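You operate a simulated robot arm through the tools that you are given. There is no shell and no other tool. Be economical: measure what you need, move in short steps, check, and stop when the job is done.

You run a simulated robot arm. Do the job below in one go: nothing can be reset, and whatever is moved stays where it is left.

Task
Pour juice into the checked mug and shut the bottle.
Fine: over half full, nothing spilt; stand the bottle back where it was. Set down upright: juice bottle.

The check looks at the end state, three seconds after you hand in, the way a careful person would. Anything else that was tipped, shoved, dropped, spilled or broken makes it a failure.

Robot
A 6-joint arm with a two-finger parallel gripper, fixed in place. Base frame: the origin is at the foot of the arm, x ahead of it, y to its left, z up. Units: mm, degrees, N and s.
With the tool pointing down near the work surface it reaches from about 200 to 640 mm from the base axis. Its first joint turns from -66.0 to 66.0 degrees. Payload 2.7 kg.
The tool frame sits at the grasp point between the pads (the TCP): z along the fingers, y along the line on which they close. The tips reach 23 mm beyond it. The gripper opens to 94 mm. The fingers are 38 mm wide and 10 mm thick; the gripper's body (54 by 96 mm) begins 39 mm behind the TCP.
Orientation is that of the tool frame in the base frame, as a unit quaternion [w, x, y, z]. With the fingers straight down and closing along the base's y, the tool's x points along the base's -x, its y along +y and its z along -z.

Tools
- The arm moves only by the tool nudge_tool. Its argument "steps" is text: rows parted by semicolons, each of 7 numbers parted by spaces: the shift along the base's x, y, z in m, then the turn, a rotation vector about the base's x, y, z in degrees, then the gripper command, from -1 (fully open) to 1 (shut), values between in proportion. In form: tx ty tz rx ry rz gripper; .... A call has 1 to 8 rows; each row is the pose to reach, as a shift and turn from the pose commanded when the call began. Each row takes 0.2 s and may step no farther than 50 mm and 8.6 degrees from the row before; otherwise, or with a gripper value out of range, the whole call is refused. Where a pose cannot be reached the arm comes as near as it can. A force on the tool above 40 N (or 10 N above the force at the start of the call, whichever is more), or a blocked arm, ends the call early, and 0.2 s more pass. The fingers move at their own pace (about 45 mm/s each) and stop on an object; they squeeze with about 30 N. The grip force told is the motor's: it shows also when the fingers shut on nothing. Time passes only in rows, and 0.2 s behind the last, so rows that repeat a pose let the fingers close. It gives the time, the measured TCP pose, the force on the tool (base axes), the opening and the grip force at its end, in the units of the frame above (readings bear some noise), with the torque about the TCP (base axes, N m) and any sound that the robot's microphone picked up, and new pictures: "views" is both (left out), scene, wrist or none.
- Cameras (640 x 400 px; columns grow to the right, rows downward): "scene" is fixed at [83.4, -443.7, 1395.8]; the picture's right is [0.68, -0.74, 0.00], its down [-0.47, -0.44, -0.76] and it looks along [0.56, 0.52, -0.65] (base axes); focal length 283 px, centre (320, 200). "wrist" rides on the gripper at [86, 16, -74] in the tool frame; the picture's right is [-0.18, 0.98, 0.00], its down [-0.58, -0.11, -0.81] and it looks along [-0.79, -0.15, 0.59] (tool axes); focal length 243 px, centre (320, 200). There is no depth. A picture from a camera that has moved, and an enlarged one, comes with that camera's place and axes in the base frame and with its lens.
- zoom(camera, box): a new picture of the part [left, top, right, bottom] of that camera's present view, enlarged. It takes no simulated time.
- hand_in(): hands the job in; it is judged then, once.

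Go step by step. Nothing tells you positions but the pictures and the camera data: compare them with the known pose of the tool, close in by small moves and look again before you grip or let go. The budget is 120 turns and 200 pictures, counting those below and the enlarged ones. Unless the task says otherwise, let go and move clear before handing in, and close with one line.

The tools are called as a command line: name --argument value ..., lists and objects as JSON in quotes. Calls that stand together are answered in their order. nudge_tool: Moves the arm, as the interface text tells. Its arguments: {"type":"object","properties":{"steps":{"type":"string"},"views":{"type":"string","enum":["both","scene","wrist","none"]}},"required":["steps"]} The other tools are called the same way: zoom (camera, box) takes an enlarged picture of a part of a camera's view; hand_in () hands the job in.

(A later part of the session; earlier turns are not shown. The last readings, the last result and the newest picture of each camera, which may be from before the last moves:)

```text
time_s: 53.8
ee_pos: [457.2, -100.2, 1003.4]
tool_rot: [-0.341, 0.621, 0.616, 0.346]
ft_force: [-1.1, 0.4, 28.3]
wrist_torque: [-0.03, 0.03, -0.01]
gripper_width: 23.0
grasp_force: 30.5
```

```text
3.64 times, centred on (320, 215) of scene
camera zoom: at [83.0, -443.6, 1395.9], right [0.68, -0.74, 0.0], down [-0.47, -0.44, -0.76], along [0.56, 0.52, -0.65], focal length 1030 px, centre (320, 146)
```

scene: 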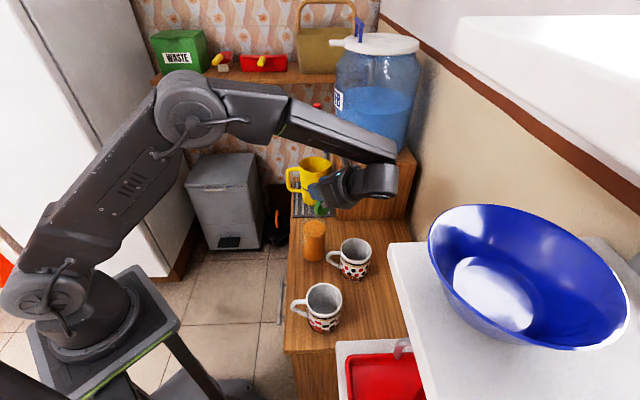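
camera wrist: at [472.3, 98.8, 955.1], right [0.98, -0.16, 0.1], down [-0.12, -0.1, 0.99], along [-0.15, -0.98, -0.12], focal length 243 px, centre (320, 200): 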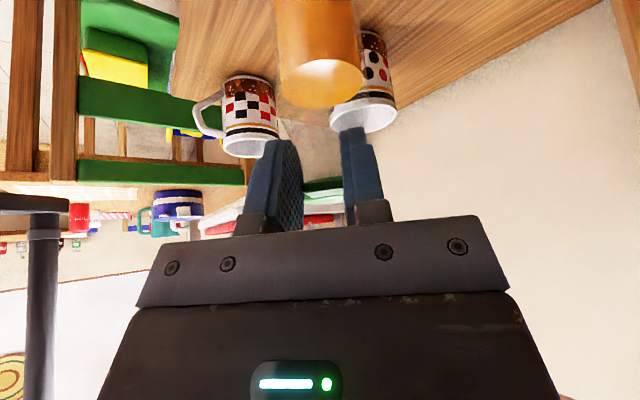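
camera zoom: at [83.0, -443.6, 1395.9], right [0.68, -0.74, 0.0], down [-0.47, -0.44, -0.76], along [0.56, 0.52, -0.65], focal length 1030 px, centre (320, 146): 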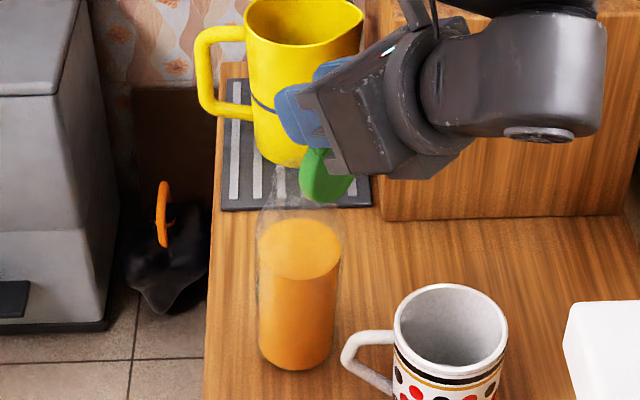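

The lid is about vertical. A little further past vertical so it stays open.

nudge_tool --steps "0 0 0.003 0 0 0 0.6; 0 -0.0052 0.0025 4 0 0 0.6; 0 -0.0104 0.0013 8 0 0 0.6; 0 -0.0155 -0.0005 12 0 0 0.6; 0 -0.0204 -0.0025 16 0 0 0.6; 0 -0.0204 -0.0025 16 0 0 0.6" --views "scene"

zoom --camera "scene" --box '[260, 160, 380, 270]'

```text
time_s: 55.2
ee_pos: [457.3, -122.5, 998.7]
tool_rot: [-0.425, 0.567, 0.561, 0.427]
ft_force: [0.5, -3.8, 15.4]
wrist_torque: [-0.68, -0.11, -0.04]
gripper_width: 23.1
grasp_force: 30.4
```

scene: 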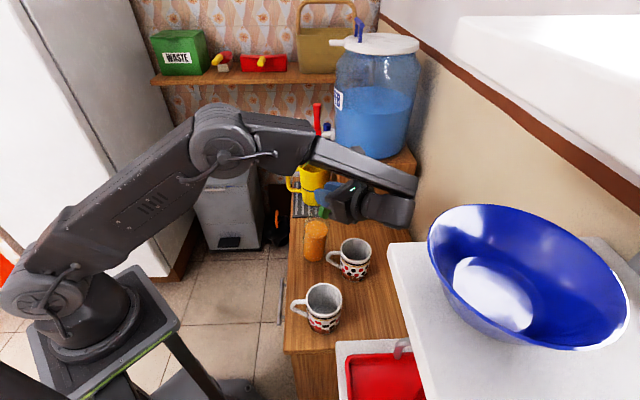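

```text
3.64 times, centred on (320, 215) of scene
camera zoom: at [83.2, -443.7, 1395.8], right [0.68, -0.74, 0.0], down [-0.47, -0.44, -0.76], along [0.56, 0.52, -0.65], focal length 1030 px, centre (320, 146)
```

zoom: 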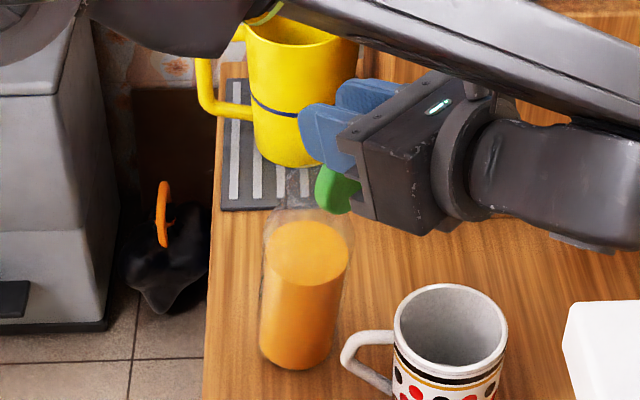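

The bottle leans a little with me, so the lid is near its stop. I'll ease back until it's upright, then open the fingers.

nudge_tool --steps "0 0.004 0.001 -2 0 0 0.6; 0 0.008 0.002 -4 0 0 0.6; 0 0.012 0.0025 -6 0 0 0.6; 0 0.012 0.0025 -6 0 0 0.6" --views "scene"

zoom --camera "scene" --box '[260, 160, 380, 270]'

```text
time_s: 56.2
ee_pos: [456.1, -110.6, 999.2]
tool_rot: [-0.395, 0.591, 0.582, 0.396]
ft_force: [0.0, 0.5, -2.6]
wrist_torque: [0.03, -0.03, 0.0]
gripper_width: 22.9
grasp_force: 30.3
```

scene: 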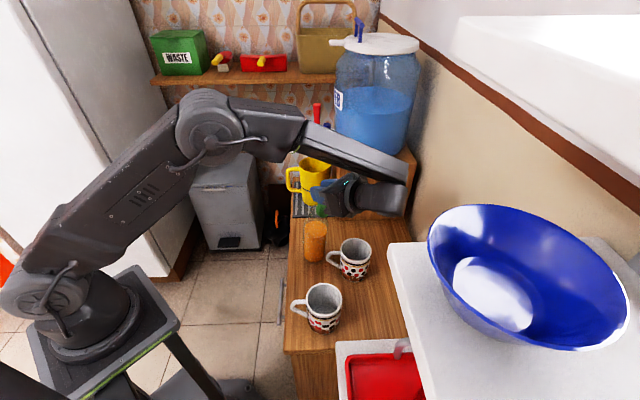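

```text
3.64 times, centred on (320, 215) of scene
camera zoom: at [83.5, -443.7, 1395.8], right [0.68, -0.74, 0.0], down [-0.47, -0.44, -0.76], along [0.56, 0.52, -0.65], focal length 1030 px, centre (320, 146)
```

zoom: 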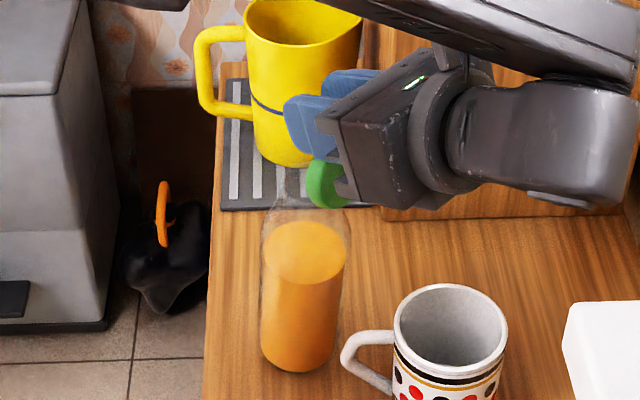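

nudge_tool --steps "0 0.003 -0.001 0 0 0 0.6; 0 0.0045 -0.002 0 0 0 0.6; 0 0.0045 -0.002 0 0 0 0.4; 0 0.0045 -0.002 0 0 0 -0.2; 0 0.0045 -0.002 0 0 0 -0.5; 0 0.0045 -0.002 0 0 0 -0.5" --views "scene"

zoom --camera "scene" --box '[260, 160, 380, 270]'

```text
time_s: 57.6
ee_pos: [458.0, -106.1, 999.5]
tool_rot: [-0.394, 0.591, 0.582, 0.397]
ft_force: [-0.3, 0.7, -0.5]
wrist_torque: [-0.03, -0.01, 0.03]
gripper_width: 70.5
grasp_force: 0.1
```

scene: 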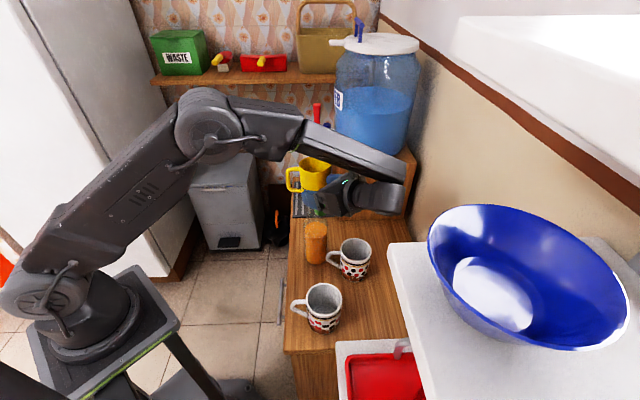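

```text
3.64 times, centred on (320, 215) of scene
camera zoom: at [83.4, -443.7, 1395.8], right [0.68, -0.74, 0.0], down [-0.47, -0.44, -0.76], along [0.56, 0.52, -0.65], focal length 1030 px, centre (320, 146)
```

zoom: 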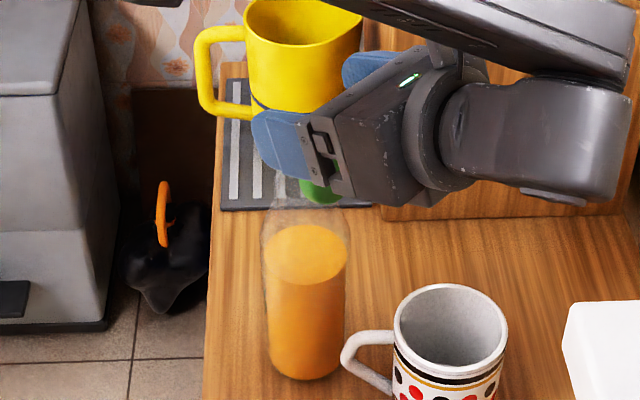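

nudge_tool --steps "0 -0.012 0.006 0 0 0 -0.7; 0 -0.024 0.012 0 0 0 -0.7; 0 -0.036 0.025 0 0 0 -0.7; 0 -0.036 0.05 -6 0 0 -0.7; 0 -0.03 0.08 -13 0 0 -0.7; 0 -0.03 0.1 -20 0 0 -0.7" --views "both"

zoom --camera "scene" --box '[260, 160, 380, 270]'

```text
time_s: 59.0
ee_pos: [455.7, -137.0, 1099.5]
tool_rot: [-0.285, 0.65, 0.643, 0.289]
ft_force: [0.1, -0.3, 0.7]
wrist_torque: [0.03, 0.0, 0.05]
gripper_width: 79.6
grasp_force: 0.0
camera wrist: at [471.6, -133.2, 1212.6], right [0.98, -0.13, -0.14], down [-0.12, -0.99, 0.11], along [-0.15, -0.09, -0.98], focal length 243 px, centre (320, 200)
```

scene: 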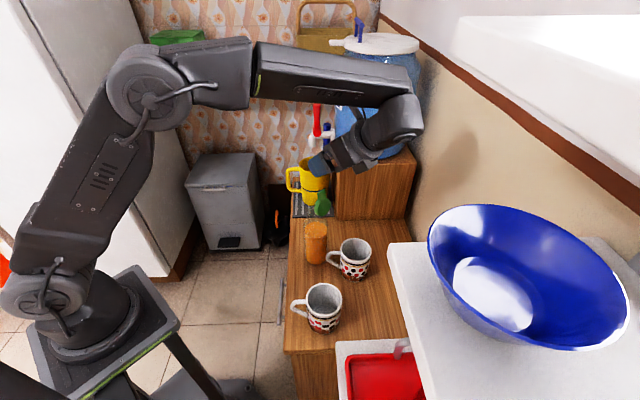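
wrist: 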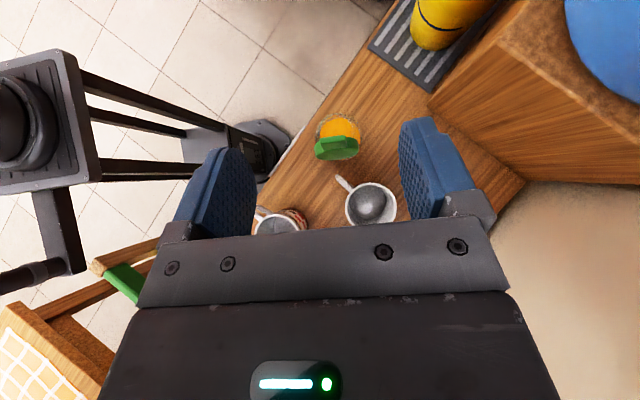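

```text
3.64 times, centred on (320, 215) of scene
camera zoom: at [83.4, -443.7, 1395.8], right [0.68, -0.74, 0.0], down [-0.47, -0.44, -0.76], along [0.56, 0.52, -0.65], focal length 1030 px, centre (320, 146)
```

zoom: 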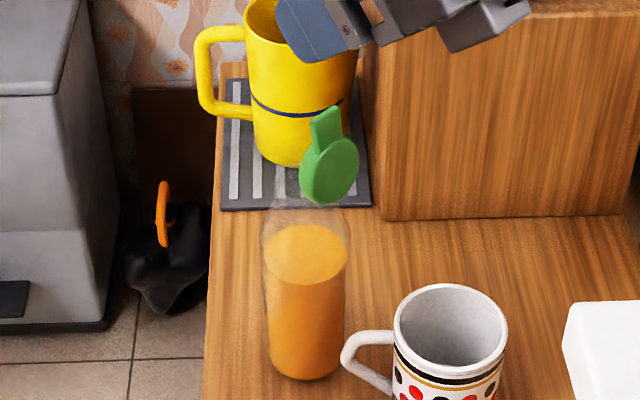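

The lid now stands open by itself. I'll pass the tool over the top to the +y side to grip the body again.

nudge_tool --steps "0 0.02 0.01 -8 0 0 -0.8; 0 0.045 0.015 -16 0 0 -1; 0 0.07 0.015 -24 0 0 -1; 0 0.095 0.015 -32 0 0 -1; 0 0.12 0.01 -40 0 0 -1; 0 0.145 0 -48 0 0 -1; 0.002 0.17 -0.01 -56 0 0 -1; 0.004 0.195 -0.03 -64 0 0 -1" --views "none"

nudge_tool --steps "0 0.005 -0.03 -8 0 0 -1; 0 0.01 -0.06 -16 0 0 -1; 0 0.01 -0.09 -24 0 0 -1; 0 0.01 -0.12 -32 0 0 -1; 0 0.005 -0.15 -40 0 0 -1; 0 0 -0.18 -48 0 0 -1; 0 -0.01 -0.2 -52 0 0 -1; 0 -0.01 -0.2 -52 0 0 -1" --views "both"

```text
time_s: 60.8
ee_pos: [460.7, 59.4, 1068.6]
tool_rot: [0.103, 0.702, 0.698, -0.097]
ft_force: [-0.4, 0.1, -0.2]
wrist_torque: [-0.03, -0.01, 0.02]
gripper_width: 94.2
grasp_force: 0.0
```

```text
time_s: 62.6
ee_pos: [459.3, 50.5, 867.9]
tool_rot: [0.399, 0.586, 0.585, -0.393]
ft_force: [-0.6, -0.6, -1.0]
wrist_torque: [-0.05, 0.0, -0.01]
gripper_width: 94.0
grasp_force: 0.1
camera wrist: at [474.5, 151.6, 816.1], right [0.98, -0.06, 0.18], down [-0.12, 0.53, 0.84], along [-0.15, -0.85, 0.51], focal length 243 px, centre (320, 200)
```

scene: 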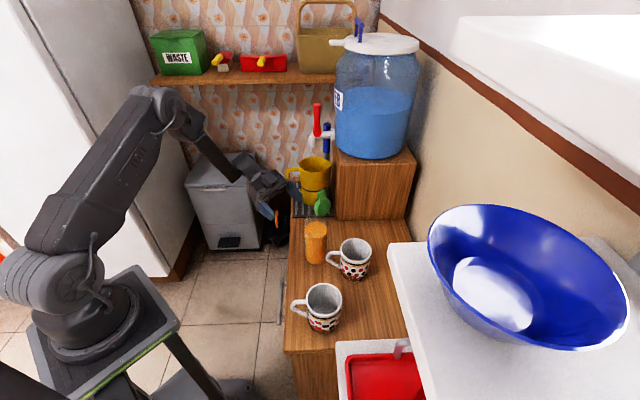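
wrist: 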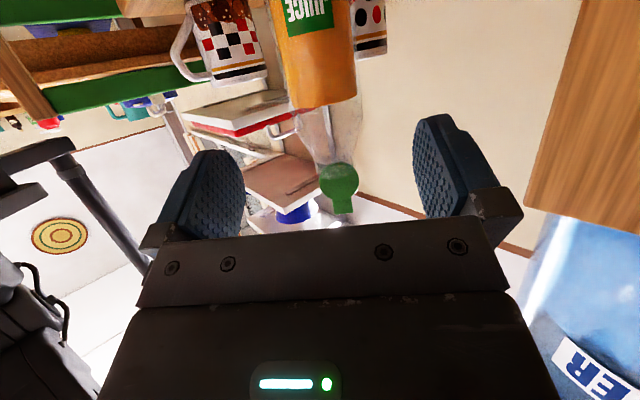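

zoom --camera "wrist" --box '[240, 0, 400, 110]'

zoom --camera "scene" --box '[280, 180, 380, 270]'

```text
3.64 times, centred on (320, 55) of wrist
camera zoom: at [474.5, 151.6, 816.1], right [0.98, -0.06, 0.18], down [-0.12, 0.53, 0.84], along [-0.15, -0.85, 0.51], focal length 882 px, centre (320, 727)
```

zoom: 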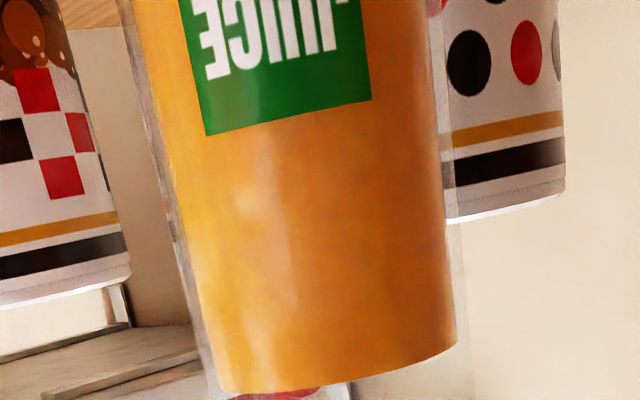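

```text
4.44 times, centred on (330, 225) of scene
camera zoom: at [83.5, -443.7, 1395.8], right [0.68, -0.74, 0.0], down [-0.47, -0.44, -0.76], along [0.56, 0.52, -0.65], focal length 1258 px, centre (276, 89)
```

zoom: 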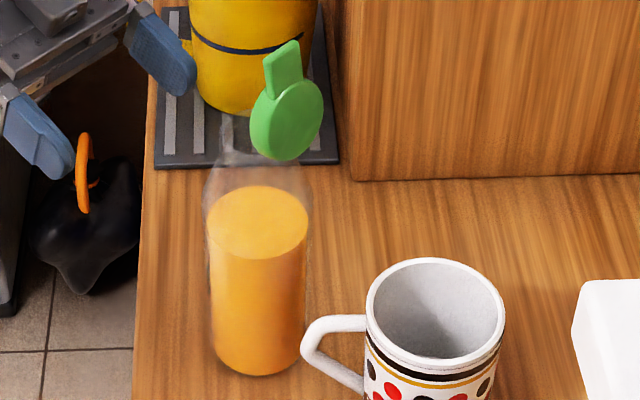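

The bottle's axis is now at about [456, -80]. I'll approach the body and grip.

nudge_tool --steps "-0.001 -0.024 -0.005 0 0 0 -1; -0.002 -0.048 -0.01 0 0 0 -1; -0.003 -0.07 -0.015 0 0 0 -1; -0.003 -0.09 -0.022 0 0 0 -1; -0.003 -0.108 -0.028 0 0 0 -1; -0.003 -0.1225 -0.033 0 0 0 -1; -0.003 -0.1225 -0.033 0 0 0 -1" --views "both"

zoom --camera "scene" --box '[280, 180, 380, 270]'

```text
time_s: 64.2
ee_pos: [458.3, -74.7, 834.9]
tool_rot: [0.399, 0.586, 0.586, -0.391]
ft_force: [-0.1, 0.3, -0.4]
wrist_torque: [0.0, 0.0, 0.0]
gripper_width: 94.1
grasp_force: 0.0
camera wrist: at [474.1, 27.4, 782.0], right [0.98, -0.06, 0.18], down [-0.12, 0.53, 0.84], along [-0.15, -0.85, 0.51], focal length 243 px, centre (320, 200)
```

scene: 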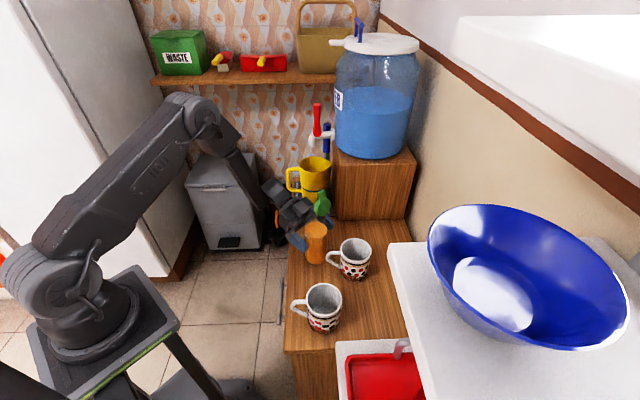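
wrist: 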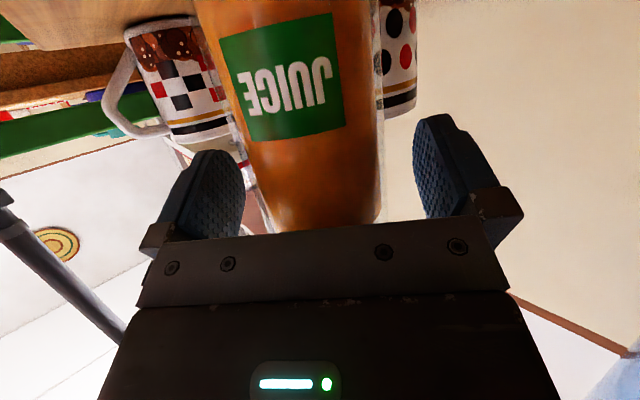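

```text
4.44 times, centred on (330, 225) of scene
camera zoom: at [83.4, -443.7, 1395.8], right [0.68, -0.74, 0.0], down [-0.47, -0.44, -0.76], along [0.56, 0.52, -0.65], focal length 1258 px, centre (276, 89)
```

zoom: 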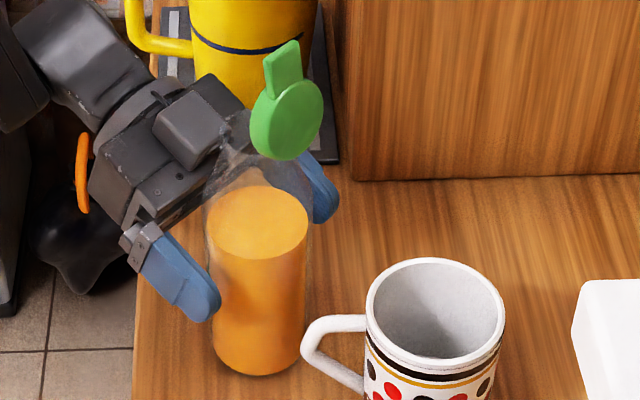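

nudge_tool --steps "-0.002 0.001 0 0 0 0 -0.6; -0.002 0.001 0 0 0 0 -0.1; -0.002 0.001 0 0 0 0 0; -0.002 0.001 0 0 0 0 0.1; -0.002 0.001 0 0 0 0 0.1; -0.002 0.001 0 0 0 0 0.1" --views "wrist"

```text
time_s: 65.6
ee_pos: [456.8, -72.9, 835.0]
tool_rot: [0.399, 0.587, 0.586, -0.392]
ft_force: [1.2, -0.6, 4.4]
wrist_torque: [0.03, 0.16, 0.01]
gripper_width: 65.0
grasp_force: 30.0
camera wrist: at [472.0, 29.2, 782.1], right [0.98, -0.06, 0.18], down [-0.12, 0.53, 0.84], along [-0.15, -0.85, 0.51], focal length 243 px, centre (320, 200)
```

wrist: 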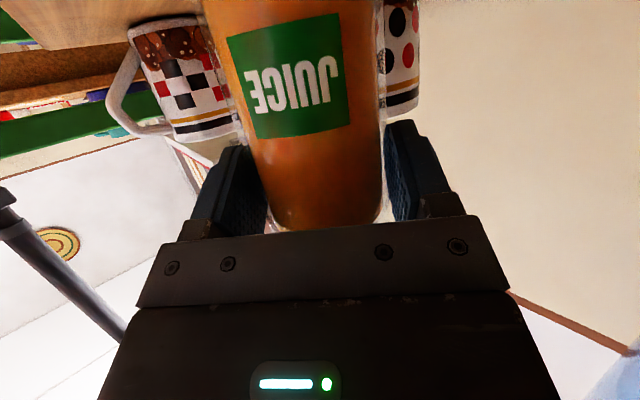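

Held firmly with the lid open. I'll lift straight up well clear of the mugs, then carry it upright toward a pour pose on the base side of the checked mug (bottle will tip toward +x).

nudge_tool --steps "0 0 0.015 0 0 0 0.1; 0 0 0.04 0 0 0 0.1; 0 0 0.075 0 0 0 0.1; 0 0 0.11 0 0 0 0.1; -0.015 -0.011 0.13 0 0 0 0.1; -0.04 -0.029 0.13 0 0 0 0.1; -0.07 -0.051 0.13 0 0 0 0.1; -0.095 -0.07 0.13 0 0 0 0.1" --views "scene"

nudge_tool --steps "-0.025 -0.018 0 0 0 0 0.1; -0.05 -0.036 0 0 0 0 0.1; -0.075 -0.054 0 0 0 0 0.1; -0.095 -0.068 0 0 0 0 0.1; -0.1 -0.073 0 0 0 0 0.1; -0.1 -0.073 0 0 0 0 0.1" --views "both"

```text
time_s: 67.4
ee_pos: [360.5, -143.2, 967.3]
tool_rot: [0.399, 0.586, 0.586, -0.392]
ft_force: [0.3, -0.2, -4.5]
wrist_torque: [0.05, 0.0, 0.01]
gripper_width: 65.0
grasp_force: 30.3
```

scene: 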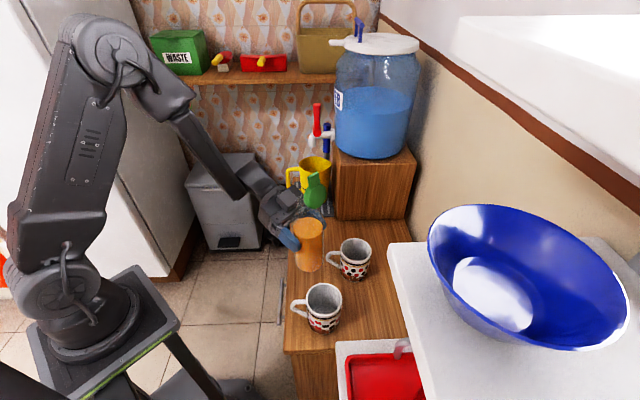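

```text
time_s: 68.8
ee_pos: [277.5, -219.9, 964.7]
tool_rot: [0.398, 0.587, 0.586, -0.393]
ft_force: [-0.7, 0.1, -5.4]
wrist_torque: [0.06, -0.02, -0.03]
gripper_width: 64.9
grasp_force: 29.9
out of reach, approached as far as the arm can: row 4, 5, 6
camera wrist: at [293.1, -117.9, 911.4], right [0.98, -0.07, 0.18], down [-0.12, 0.53, 0.84], along [-0.15, -0.85, 0.51], focal length 243 px, centre (320, 200)
```

scene: 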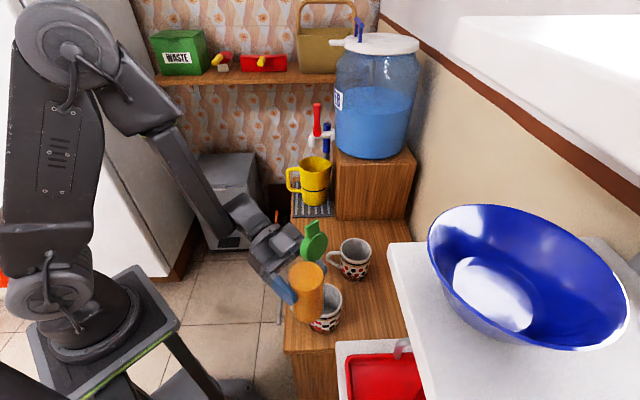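
wrist: 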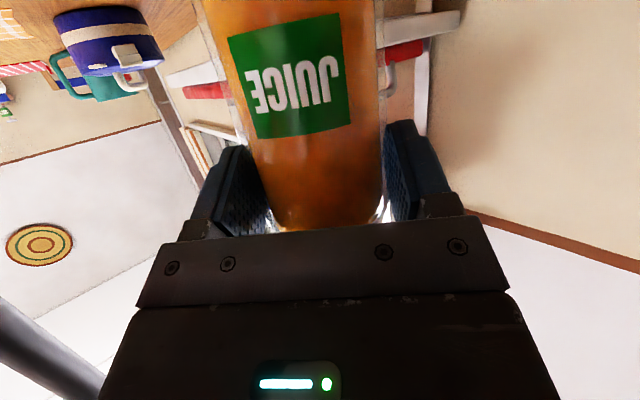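

I'm at the inner reach limit, but tipping moves the wrist outward. I'll start tipping here (well below pouring angle) and see.

nudge_tool --steps "0 0 0 0 5 0 0.1; 0 0 0 0 10 0 0.1; 0 0 0 0 16 0 0.1; -0.003 0.002 0 0 22 0 0.1; -0.006 0.003 0 0 28 0 0.1; -0.01 0.004 0 0 34 0 0.1; -0.014 0.004 0 0 40 0 0.1; -0.014 0.004 0 0 40 0 0.1" --views "scene"

zoom --camera "scene" --box '[230, 200, 390, 350]'

```text
time_s: 70.6
ee_pos: [263.9, -216.2, 965.2]
tool_rot: [0.174, 0.417, 0.687, -0.569]
ft_force: [-0.2, 0.6, -4.0]
wrist_torque: [0.04, -0.05, 0.01]
gripper_width: 65.1
grasp_force: 30.0
```

scene: 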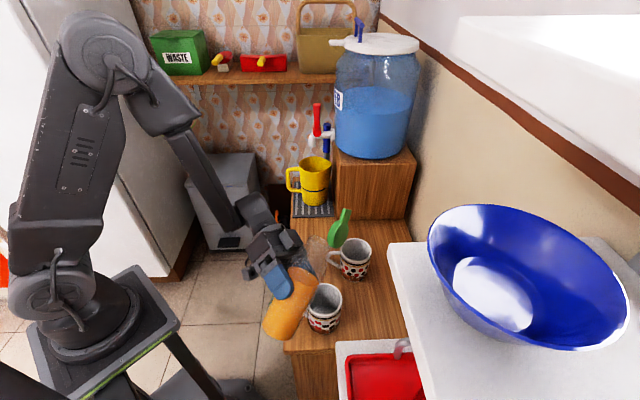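

```text
2.67 times, centred on (310, 275) of scene
camera zoom: at [83.5, -443.7, 1395.8], right [0.68, -0.74, 0.0], down [-0.47, -0.44, -0.76], along [0.56, 0.52, -0.65], focal length 755 px, centre (347, 0)
```

zoom: 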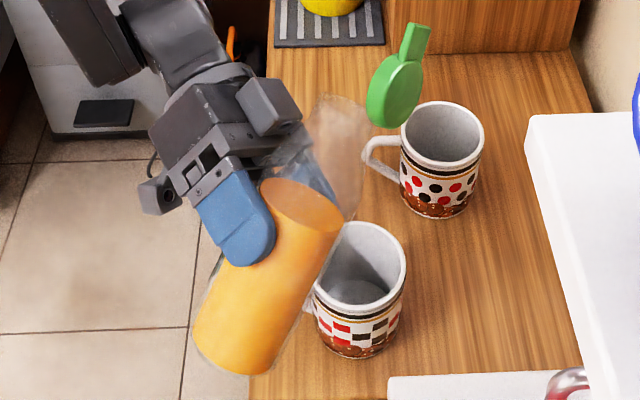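

nudge_tool --steps "-0.003 0 -0.015 0 3 0 0.1; -0.006 0 -0.03 0 6 0 0.1; -0.009 0 -0.045 0 9 0 0.1; -0.012 0 -0.06 0 12 0 0.1; -0.0155 0 -0.07 0 15 0 0.1; -0.0155 0 -0.07 0 15 0 0.1" --views "both"

zoom --camera "scene" --box '[230, 220, 390, 370]'

```text
time_s: 72.0
ee_pos: [249.6, -215.9, 895.2]
tool_rot: [0.083, 0.339, 0.705, -0.618]
ft_force: [0.0, -0.7, -4.8]
wrist_torque: [0.05, -0.04, 0.01]
gripper_width: 65.1
grasp_force: 29.9
camera wrist: at [215.4, -114.1, 850.2], right [0.71, -0.06, -0.7], down [0.62, 0.53, 0.58], along [0.33, -0.85, 0.42], focal length 243 px, centre (320, 200)
```

scene: 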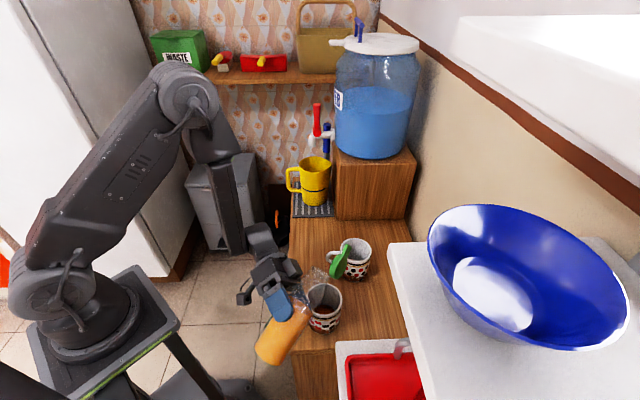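
wrist: 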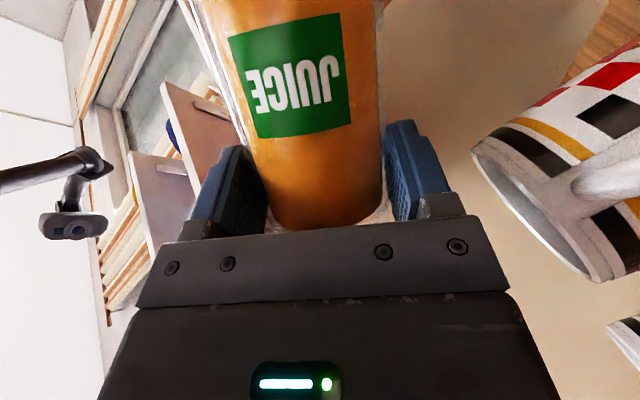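

```text
2.67 times, centred on (310, 295) of scene
camera zoom: at [83.5, -443.7, 1395.8], right [0.68, -0.74, 0.0], down [-0.47, -0.44, -0.76], along [0.56, 0.52, -0.65], focal length 755 px, centre (347, -53)
```

zoom: 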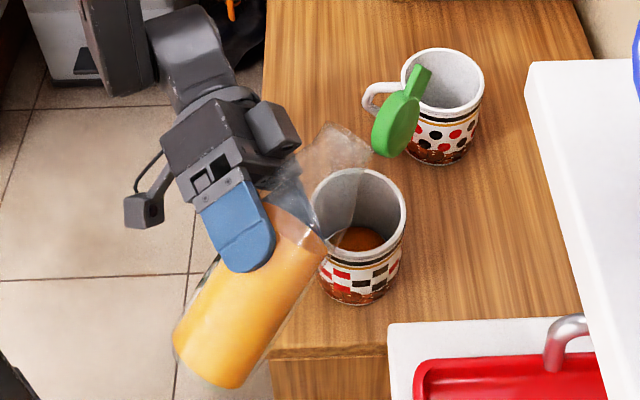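

Juice has already started to run into the mug, with no splash on the counter. I'll hold briefly and look.

nudge_tool --steps "0 0 0 0 0 0 0.1; 0 0 0 0 0 0 0.1; 0 0 0 0 0 0 0.1" --views "scene"

zoom --camera "scene" --box '[280, 250, 370, 350]'

```text
time_s: 72.8
ee_pos: [250.0, -215.7, 894.6]
tool_rot: [0.084, 0.34, 0.704, -0.618]
ft_force: [0.2, 0.2, -5.3]
wrist_torque: [0.05, -0.02, 0.01]
gripper_width: 64.8
grasp_force: 29.8
```

scene: 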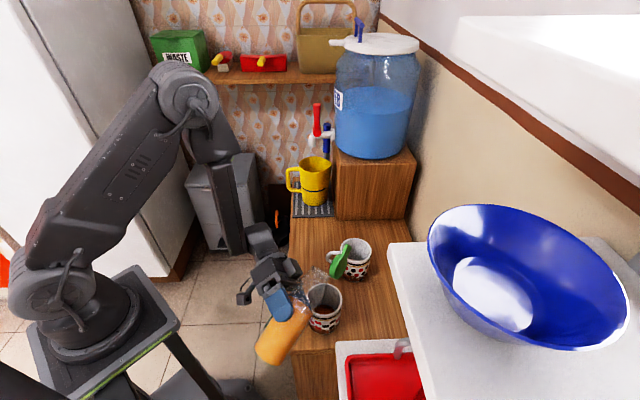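

```text
4.00 times, centred on (325, 300) of scene
camera zoom: at [83.5, -443.7, 1395.8], right [0.68, -0.74, 0.0], down [-0.47, -0.44, -0.76], along [0.56, 0.52, -0.65], focal length 1132 px, centre (300, -200)
```

zoom: 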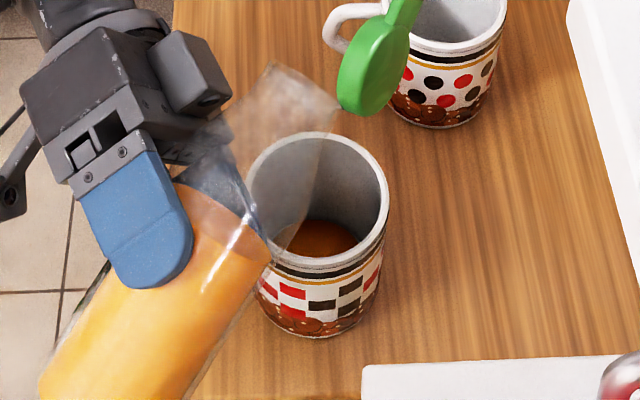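

nudge_tool --steps "-0.0015 0 -0.002 0 2 0 0.1; -0.003 0 -0.003 0 4 0 0.1; -0.0045 0 -0.005 0 5.5 0 0.1; -0.006 0 -0.0065 0 7 0 0.1; -0.006 0 -0.0065 0 7 0 0.1; -0.006 0 -0.0065 0 7 0 0.1" --views "scene"

zoom --camera "scene" --box '[280, 250, 370, 350]'

```text
time_s: 74.2
ee_pos: [242.3, -216.2, 888.4]
tool_rot: [0.039, 0.301, 0.707, -0.639]
ft_force: [0.0, 0.0, -4.4]
wrist_torque: [0.11, -0.01, 0.02]
gripper_width: 65.0
grasp_force: 30.2
```

scene: 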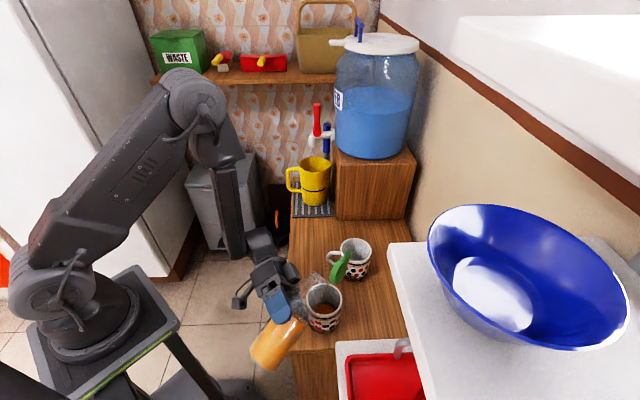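

```text
4.00 times, centred on (325, 300) of scene
camera zoom: at [83.5, -443.7, 1395.8], right [0.68, -0.74, 0.0], down [-0.47, -0.44, -0.76], along [0.56, 0.52, -0.65], focal length 1132 px, centre (300, -200)
```

zoom: 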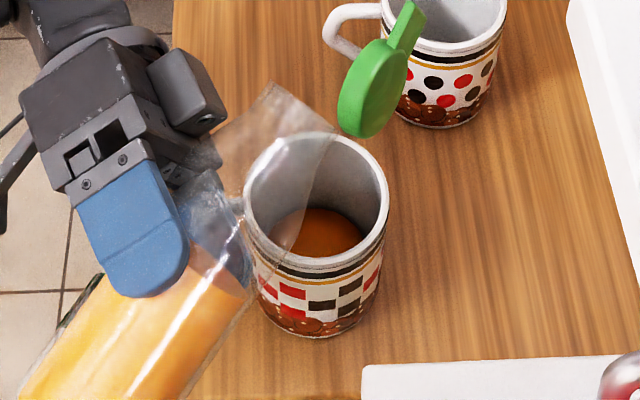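

nudge_tool --steps "-0.0005 0 0.001 0 2 0 0.1; -0.001 0 0.002 0 4 0 0.1; -0.0015 0 0.003 0 6 0 0.1; -0.0015 0 0.003 0 6 0 0.1; -0.0015 0 0.003 0 6 0 0.1" --views "scene"

zoom --camera "scene" --box '[280, 250, 370, 350]'

```text
time_s: 75.4
ee_pos: [240.8, -216.1, 890.8]
tool_rot: [0.004, 0.267, 0.709, -0.653]
ft_force: [0.2, -0.2, -3.6]
wrist_torque: [0.05, -0.02, 0.01]
gripper_width: 64.8
grasp_force: 30.0
```

scene: 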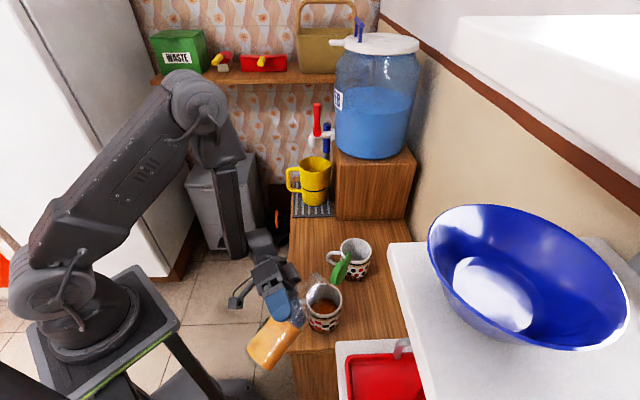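

```text
4.00 times, centred on (325, 300) of scene
camera zoom: at [83.5, -443.7, 1395.8], right [0.68, -0.74, 0.0], down [-0.47, -0.44, -0.76], along [0.56, 0.52, -0.65], focal length 1132 px, centre (300, -200)
```

zoom: 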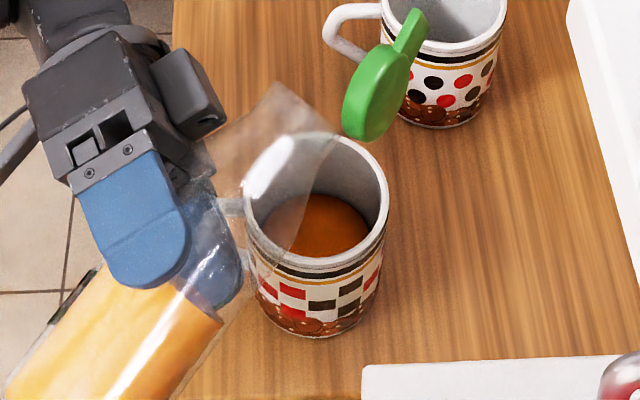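

About a quarter full, all going in. Continuing to tip slowly.

nudge_tool --steps "-0.0005 0 0.001 0 2 0 0.1; -0.001 0 0.003 0 4 0 0.1; -0.0015 0 0.0045 0 6 0 0.1; -0.002 0 0.006 0 7 0 0.1; -0.002 0 0.006 0 7 0 0.1; -0.002 0 0.006 0 7 0 0.1" --views "scene"

zoom --camera "scene" --box '[280, 250, 370, 350]'

```text
time_s: 76.8
ee_pos: [241.4, -216.1, 896.5]
tool_rot: [-0.04, 0.226, 0.708, -0.668]
ft_force: [-0.7, -0.1, -3.4]
wrist_torque: [0.01, 0.0, -0.01]
gripper_width: 65.0
grasp_force: 30.5
```

scene: 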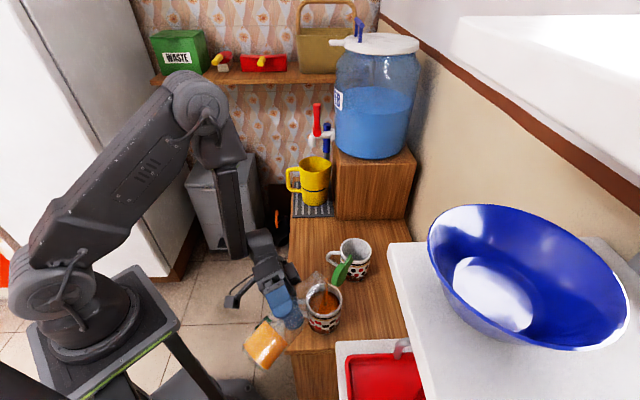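

```text
4.00 times, centred on (325, 300) of scene
camera zoom: at [83.5, -443.7, 1395.8], right [0.68, -0.74, 0.0], down [-0.47, -0.44, -0.76], along [0.56, 0.52, -0.65], focal length 1132 px, centre (300, -200)
```

zoom: 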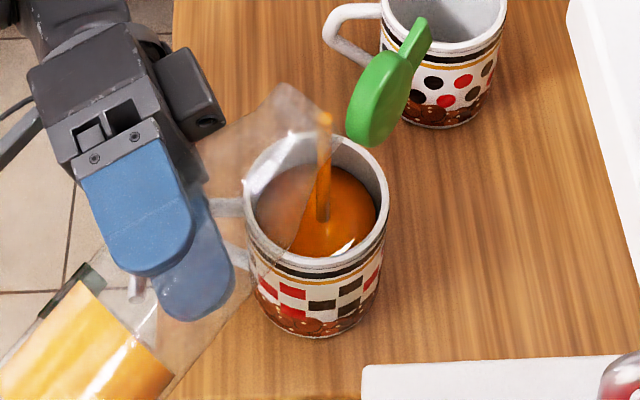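

It's about two thirds full with the stream still running. I'll tip back right away.

nudge_tool --steps "0.001 0 0 0 -8 0 0.1; 0.003 0 0 0 -16 0 0.1; 0.006 0 0.003 0 -24 0 0.1; 0.01 0 0.006 0 -32 0 0.1; 0.01 0 0.01 0 -36 0 0.1" --views "scene"

zoom --camera "scene" --box '[280, 250, 370, 350]'

```text
time_s: 78.0
ee_pos: [249.8, -214.5, 907.3]
tool_rot: [0.181, 0.423, 0.685, -0.565]
ft_force: [0.3, -0.7, -1.9]
wrist_torque: [0.05, -0.01, 0.01]
gripper_width: 64.8
grasp_force: 29.8
```

scene: 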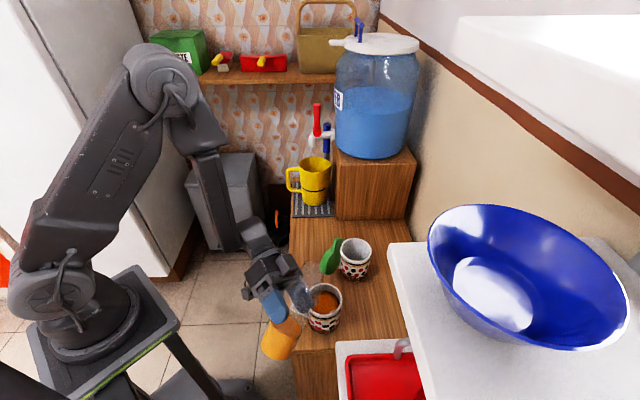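

```text
4.00 times, centred on (325, 300) of scene
camera zoom: at [83.5, -443.7, 1395.8], right [0.68, -0.74, 0.0], down [-0.47, -0.44, -0.76], along [0.56, 0.52, -0.65], focal length 1132 px, centre (300, -200)
```

zoom: 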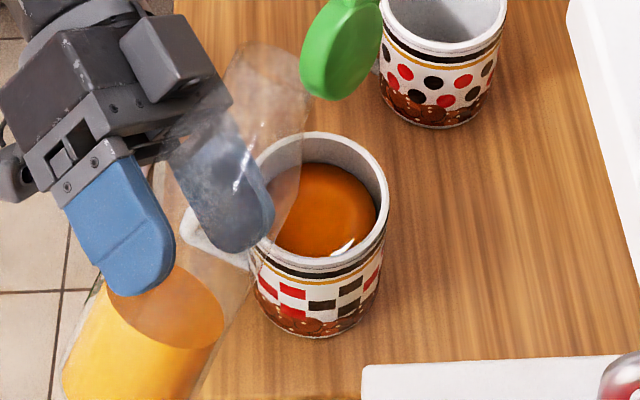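

The pour has stopped, with the mug about two thirds full and the counter clean. I'll raise the bottle and bring it upright.

nudge_tool --steps "0.004 0.002 0.02 0 -5 0 0.1; 0.009 0.004 0.04 0 -11 0 0.1; 0.015 0.006 0.055 0 -17 0 0.1; 0.022 0.008 0.06 0 -23 0 0.1; 0.03 0.011 0.062 0 -29 0 0.1; 0.04 0.016 0.062 0 -35 0 0.1; 0.05 0.024 0.062 0 -39 0 0.1; 0.05 0.024 0.062 0 -39 0 0.1" --views "scene"

```text
time_s: 79.8
ee_pos: [298.4, -191.2, 970.2]
tool_rot: [0.399, 0.587, 0.585, -0.392]
ft_force: [0.2, 0.0, -2.4]
wrist_torque: [0.06, -0.01, -0.01]
gripper_width: 64.9
grasp_force: 29.9
```

scene: 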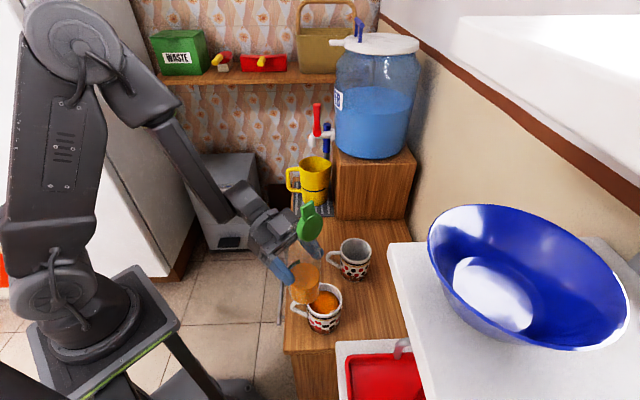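

Upright again and lighter. I'll carry it back over its original spot, turning it to its original heading.

nudge_tool --steps "0.015 0.012 0 0 0 3 0.1; 0.045 0.035 0 0 0 8 0.1; 0.075 0.058 0 0 0 13 0.1; 0.105 0.081 0 0 0 19 0.1; 0.135 0.104 0 0 0 25 0.1; 0.165 0.128 0 0 0 31 0.1; 0.195 0.151 0 0 0 37 0.1; 0.213 0.1655 0 0 0 40 0.1" --views "none"

nudge_tool --steps "0 0 -0.03 0 0 0 0.1; 0 0 -0.06 0 0 0 0.1; 0 0 -0.09 0 0 0 0.1; 0 0 -0.11 0 0 0 0.1; 0 0 -0.12 0 0 0 0.1; 0 0 -0.125 0 0 0 0.1; 0 0 -0.125 0 0 0 0.1" --views "scene"

zoom --camera "scene" --box '[280, 160, 370, 260]'

```text
time_s: 81.6
ee_pos: [512.0, -26.8, 970.5]
tool_rot: [0.509, 0.35, 0.752, -0.231]
ft_force: [-0.4, 0.2, -2.8]
wrist_torque: [0.01, 0.03, -0.01]
gripper_width: 65.0
grasp_force: 30.0
```

```text
time_s: 83.2
ee_pos: [512.6, -25.7, 845.6]
tool_rot: [0.509, 0.35, 0.751, -0.232]
ft_force: [0.3, -0.9, -2.7]
wrist_torque: [0.0, 0.03, 0.0]
gripper_width: 65.1
grasp_force: 30.2
```

scene: 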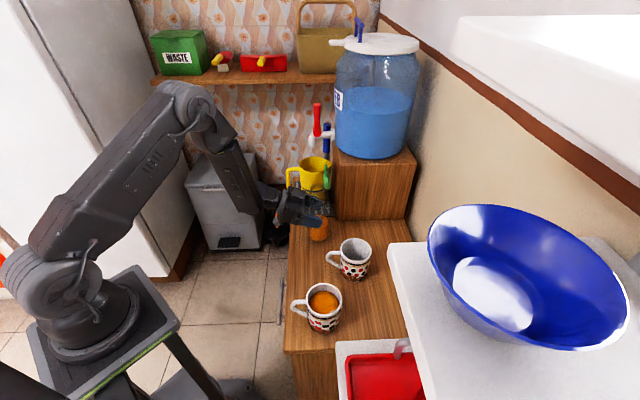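

```text
4.00 times, centred on (325, 210) of scene
camera zoom: at [83.5, -443.7, 1395.8], right [0.68, -0.74, 0.0], down [-0.47, -0.44, -0.76], along [0.56, 0.52, -0.65], focal length 1132 px, centre (300, 160)
```

zoom: 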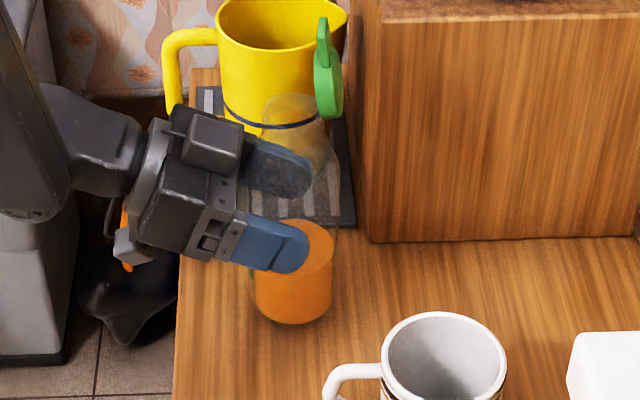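

nudge_tool --steps "0 0 -0.004 0 0 0 0.1; 0 0 -0.007 0 0 0 0.1; 0 0 -0.009 0 0 0 0.1; 0 0 -0.0105 0 0 0 0.1; 0 0 -0.0115 0 0 0 0.1; 0 0 -0.0115 0 0 0 0.1" --views "scene"

zoom --camera "scene" --box '[295, 180, 345, 250]'

```text
time_s: 84.6
ee_pos: [512.3, -26.2, 835.5]
tool_rot: [0.511, 0.351, 0.749, -0.232]
ft_force: [-3.7, -1.7, 22.6]
wrist_torque: [-0.59, 0.83, -0.06]
gripper_width: 65.0
grasp_force: 30.0
```

scene: 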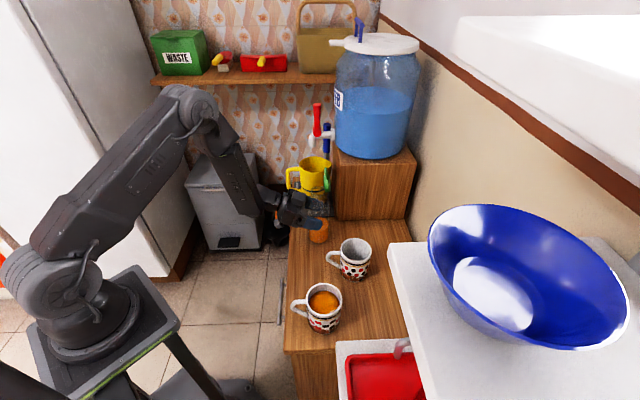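

```text
5.71 times, centred on (320, 215) of scene
camera zoom: at [83.0, -443.7, 1395.9], right [0.68, -0.74, 0.0], down [-0.47, -0.44, -0.76], along [0.56, 0.52, -0.65], focal length 1618 px, centre (320, 114)
```

zoom: 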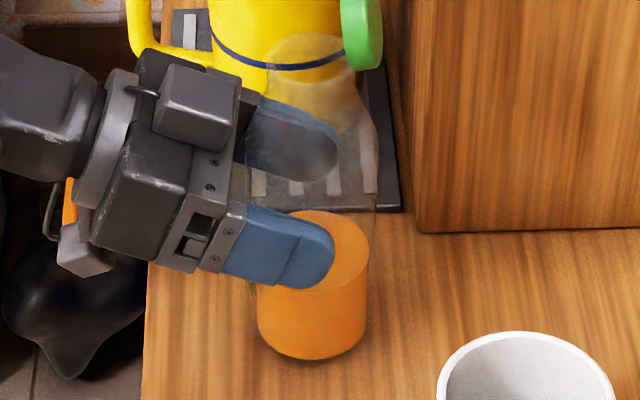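

The base is at its original pixel position (within about 1 mm). I'll relieve the pressure, open and back off.

nudge_tool --steps "0 0 0.002 0 0 0 0.1; 0 0 0.002 0 0 0 -0.3; 0 0 0.002 0 0 0 -0.8; 0 0 0.002 0 0 0 -1; -0.014 0.016 0.01 0 0 0 -1; -0.035 0.041 0.022 0 0 0 -1; -0.055 0.064 0.036 4 3.5 0 -1; -0.06 0.07 0.07 10 8.5 0 -1" --views "scene"

zoom --camera "scene" --box '[295, 180, 345, 250]'

```text
time_s: 86.4
ee_pos: [452.0, 44.6, 902.4]
tool_rot: [0.419, 0.375, 0.805, -0.19]
ft_force: [-0.7, 0.4, 0.1]
wrist_torque: [0.01, -0.01, 0.0]
gripper_width: 94.0
grasp_force: 0.2
```

scene: 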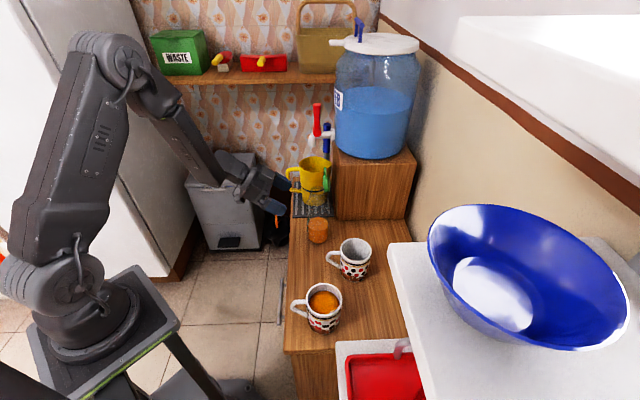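

```text
5.71 times, centred on (320, 215) of scene
camera zoom: at [83.5, -443.7, 1395.8], right [0.68, -0.74, 0.0], down [-0.47, -0.44, -0.76], along [0.56, 0.52, -0.65], focal length 1618 px, centre (320, 114)
```

zoom: 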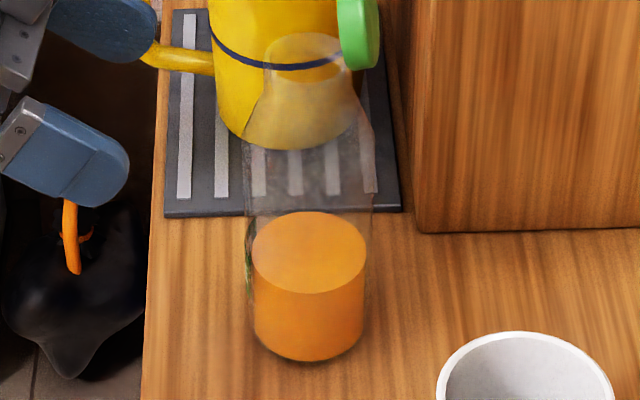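

The bottle is in place, with the lid standing open. Next I'll go over the top with closed fingers to the hinge side, to push the lid shut.

nudge_tool --steps "0 0 0.04 6 5.1 0 -0.3; 0 0 0.08 12 10.3 0 0.3; 0 0 0.115 18 15.4 0 0.9; 0.005 -0.005 0.145 24 20.5 0 1; 0.015 -0.015 0.155 30 25.6 0 1; 0.03 -0.035 0.155 36 30.8 0 1; 0.048 -0.055 0.155 41.8 35.7 0 1; 0.065 -0.075 0.155 41.8 35.7 0 1" --views "none"

nudge_tool --steps "0.012 -0.014 0 0 0 0 1; 0.025 -0.029 0 0 0 0 1; 0.04 -0.046 0 0 0 0 1; 0.043 -0.05 0 0 0 0 1; 0.043 -0.05 0 0 0 0 1" --views "both"

zoom --camera "scene" --box '[280, 120, 380, 220]'

```text
time_s: 88.2
ee_pos: [518.1, -29.8, 1058.2]
tool_rot: [-0.001, 0.423, 0.906, 0.0]
ft_force: [0.8, -0.6, -0.1]
wrist_torque: [0.04, 0.02, 0.01]
gripper_width: 0.1
grasp_force: 30.2
```

```text
time_s: 89.4
ee_pos: [560.3, -80.7, 1058.4]
tool_rot: [0.0, 0.423, 0.906, 0.0]
ft_force: [-0.4, 0.0, -0.7]
wrist_torque: [0.04, -0.01, 0.04]
gripper_width: 0.1
grasp_force: 30.2
camera wrist: at [516.5, -3.9, 1132.0], right [0.87, 0.49, 0.0], down [0.29, -0.52, 0.81], along [0.39, -0.7, -0.59], focal length 243 px, centre (320, 200)
```

scene: 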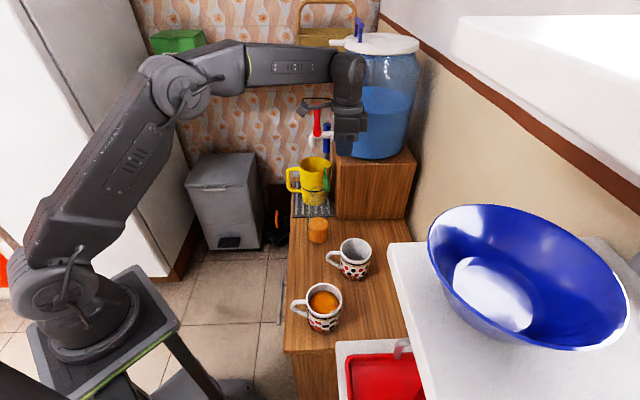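
wrist: 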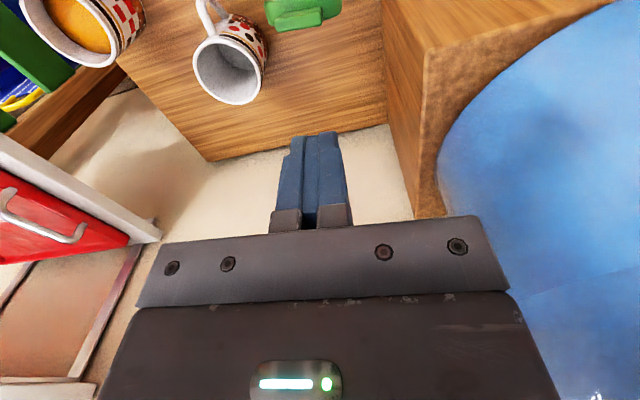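

```text
4.00 times, centred on (330, 170) of scene
camera zoom: at [83.4, -443.7, 1395.8], right [0.68, -0.74, 0.0], down [-0.47, -0.44, -0.76], along [0.56, 0.52, -0.65], focal length 1132 px, centre (280, 320)
```

zoom: 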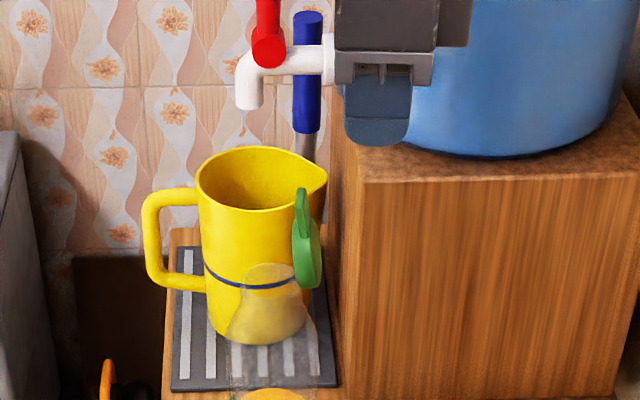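

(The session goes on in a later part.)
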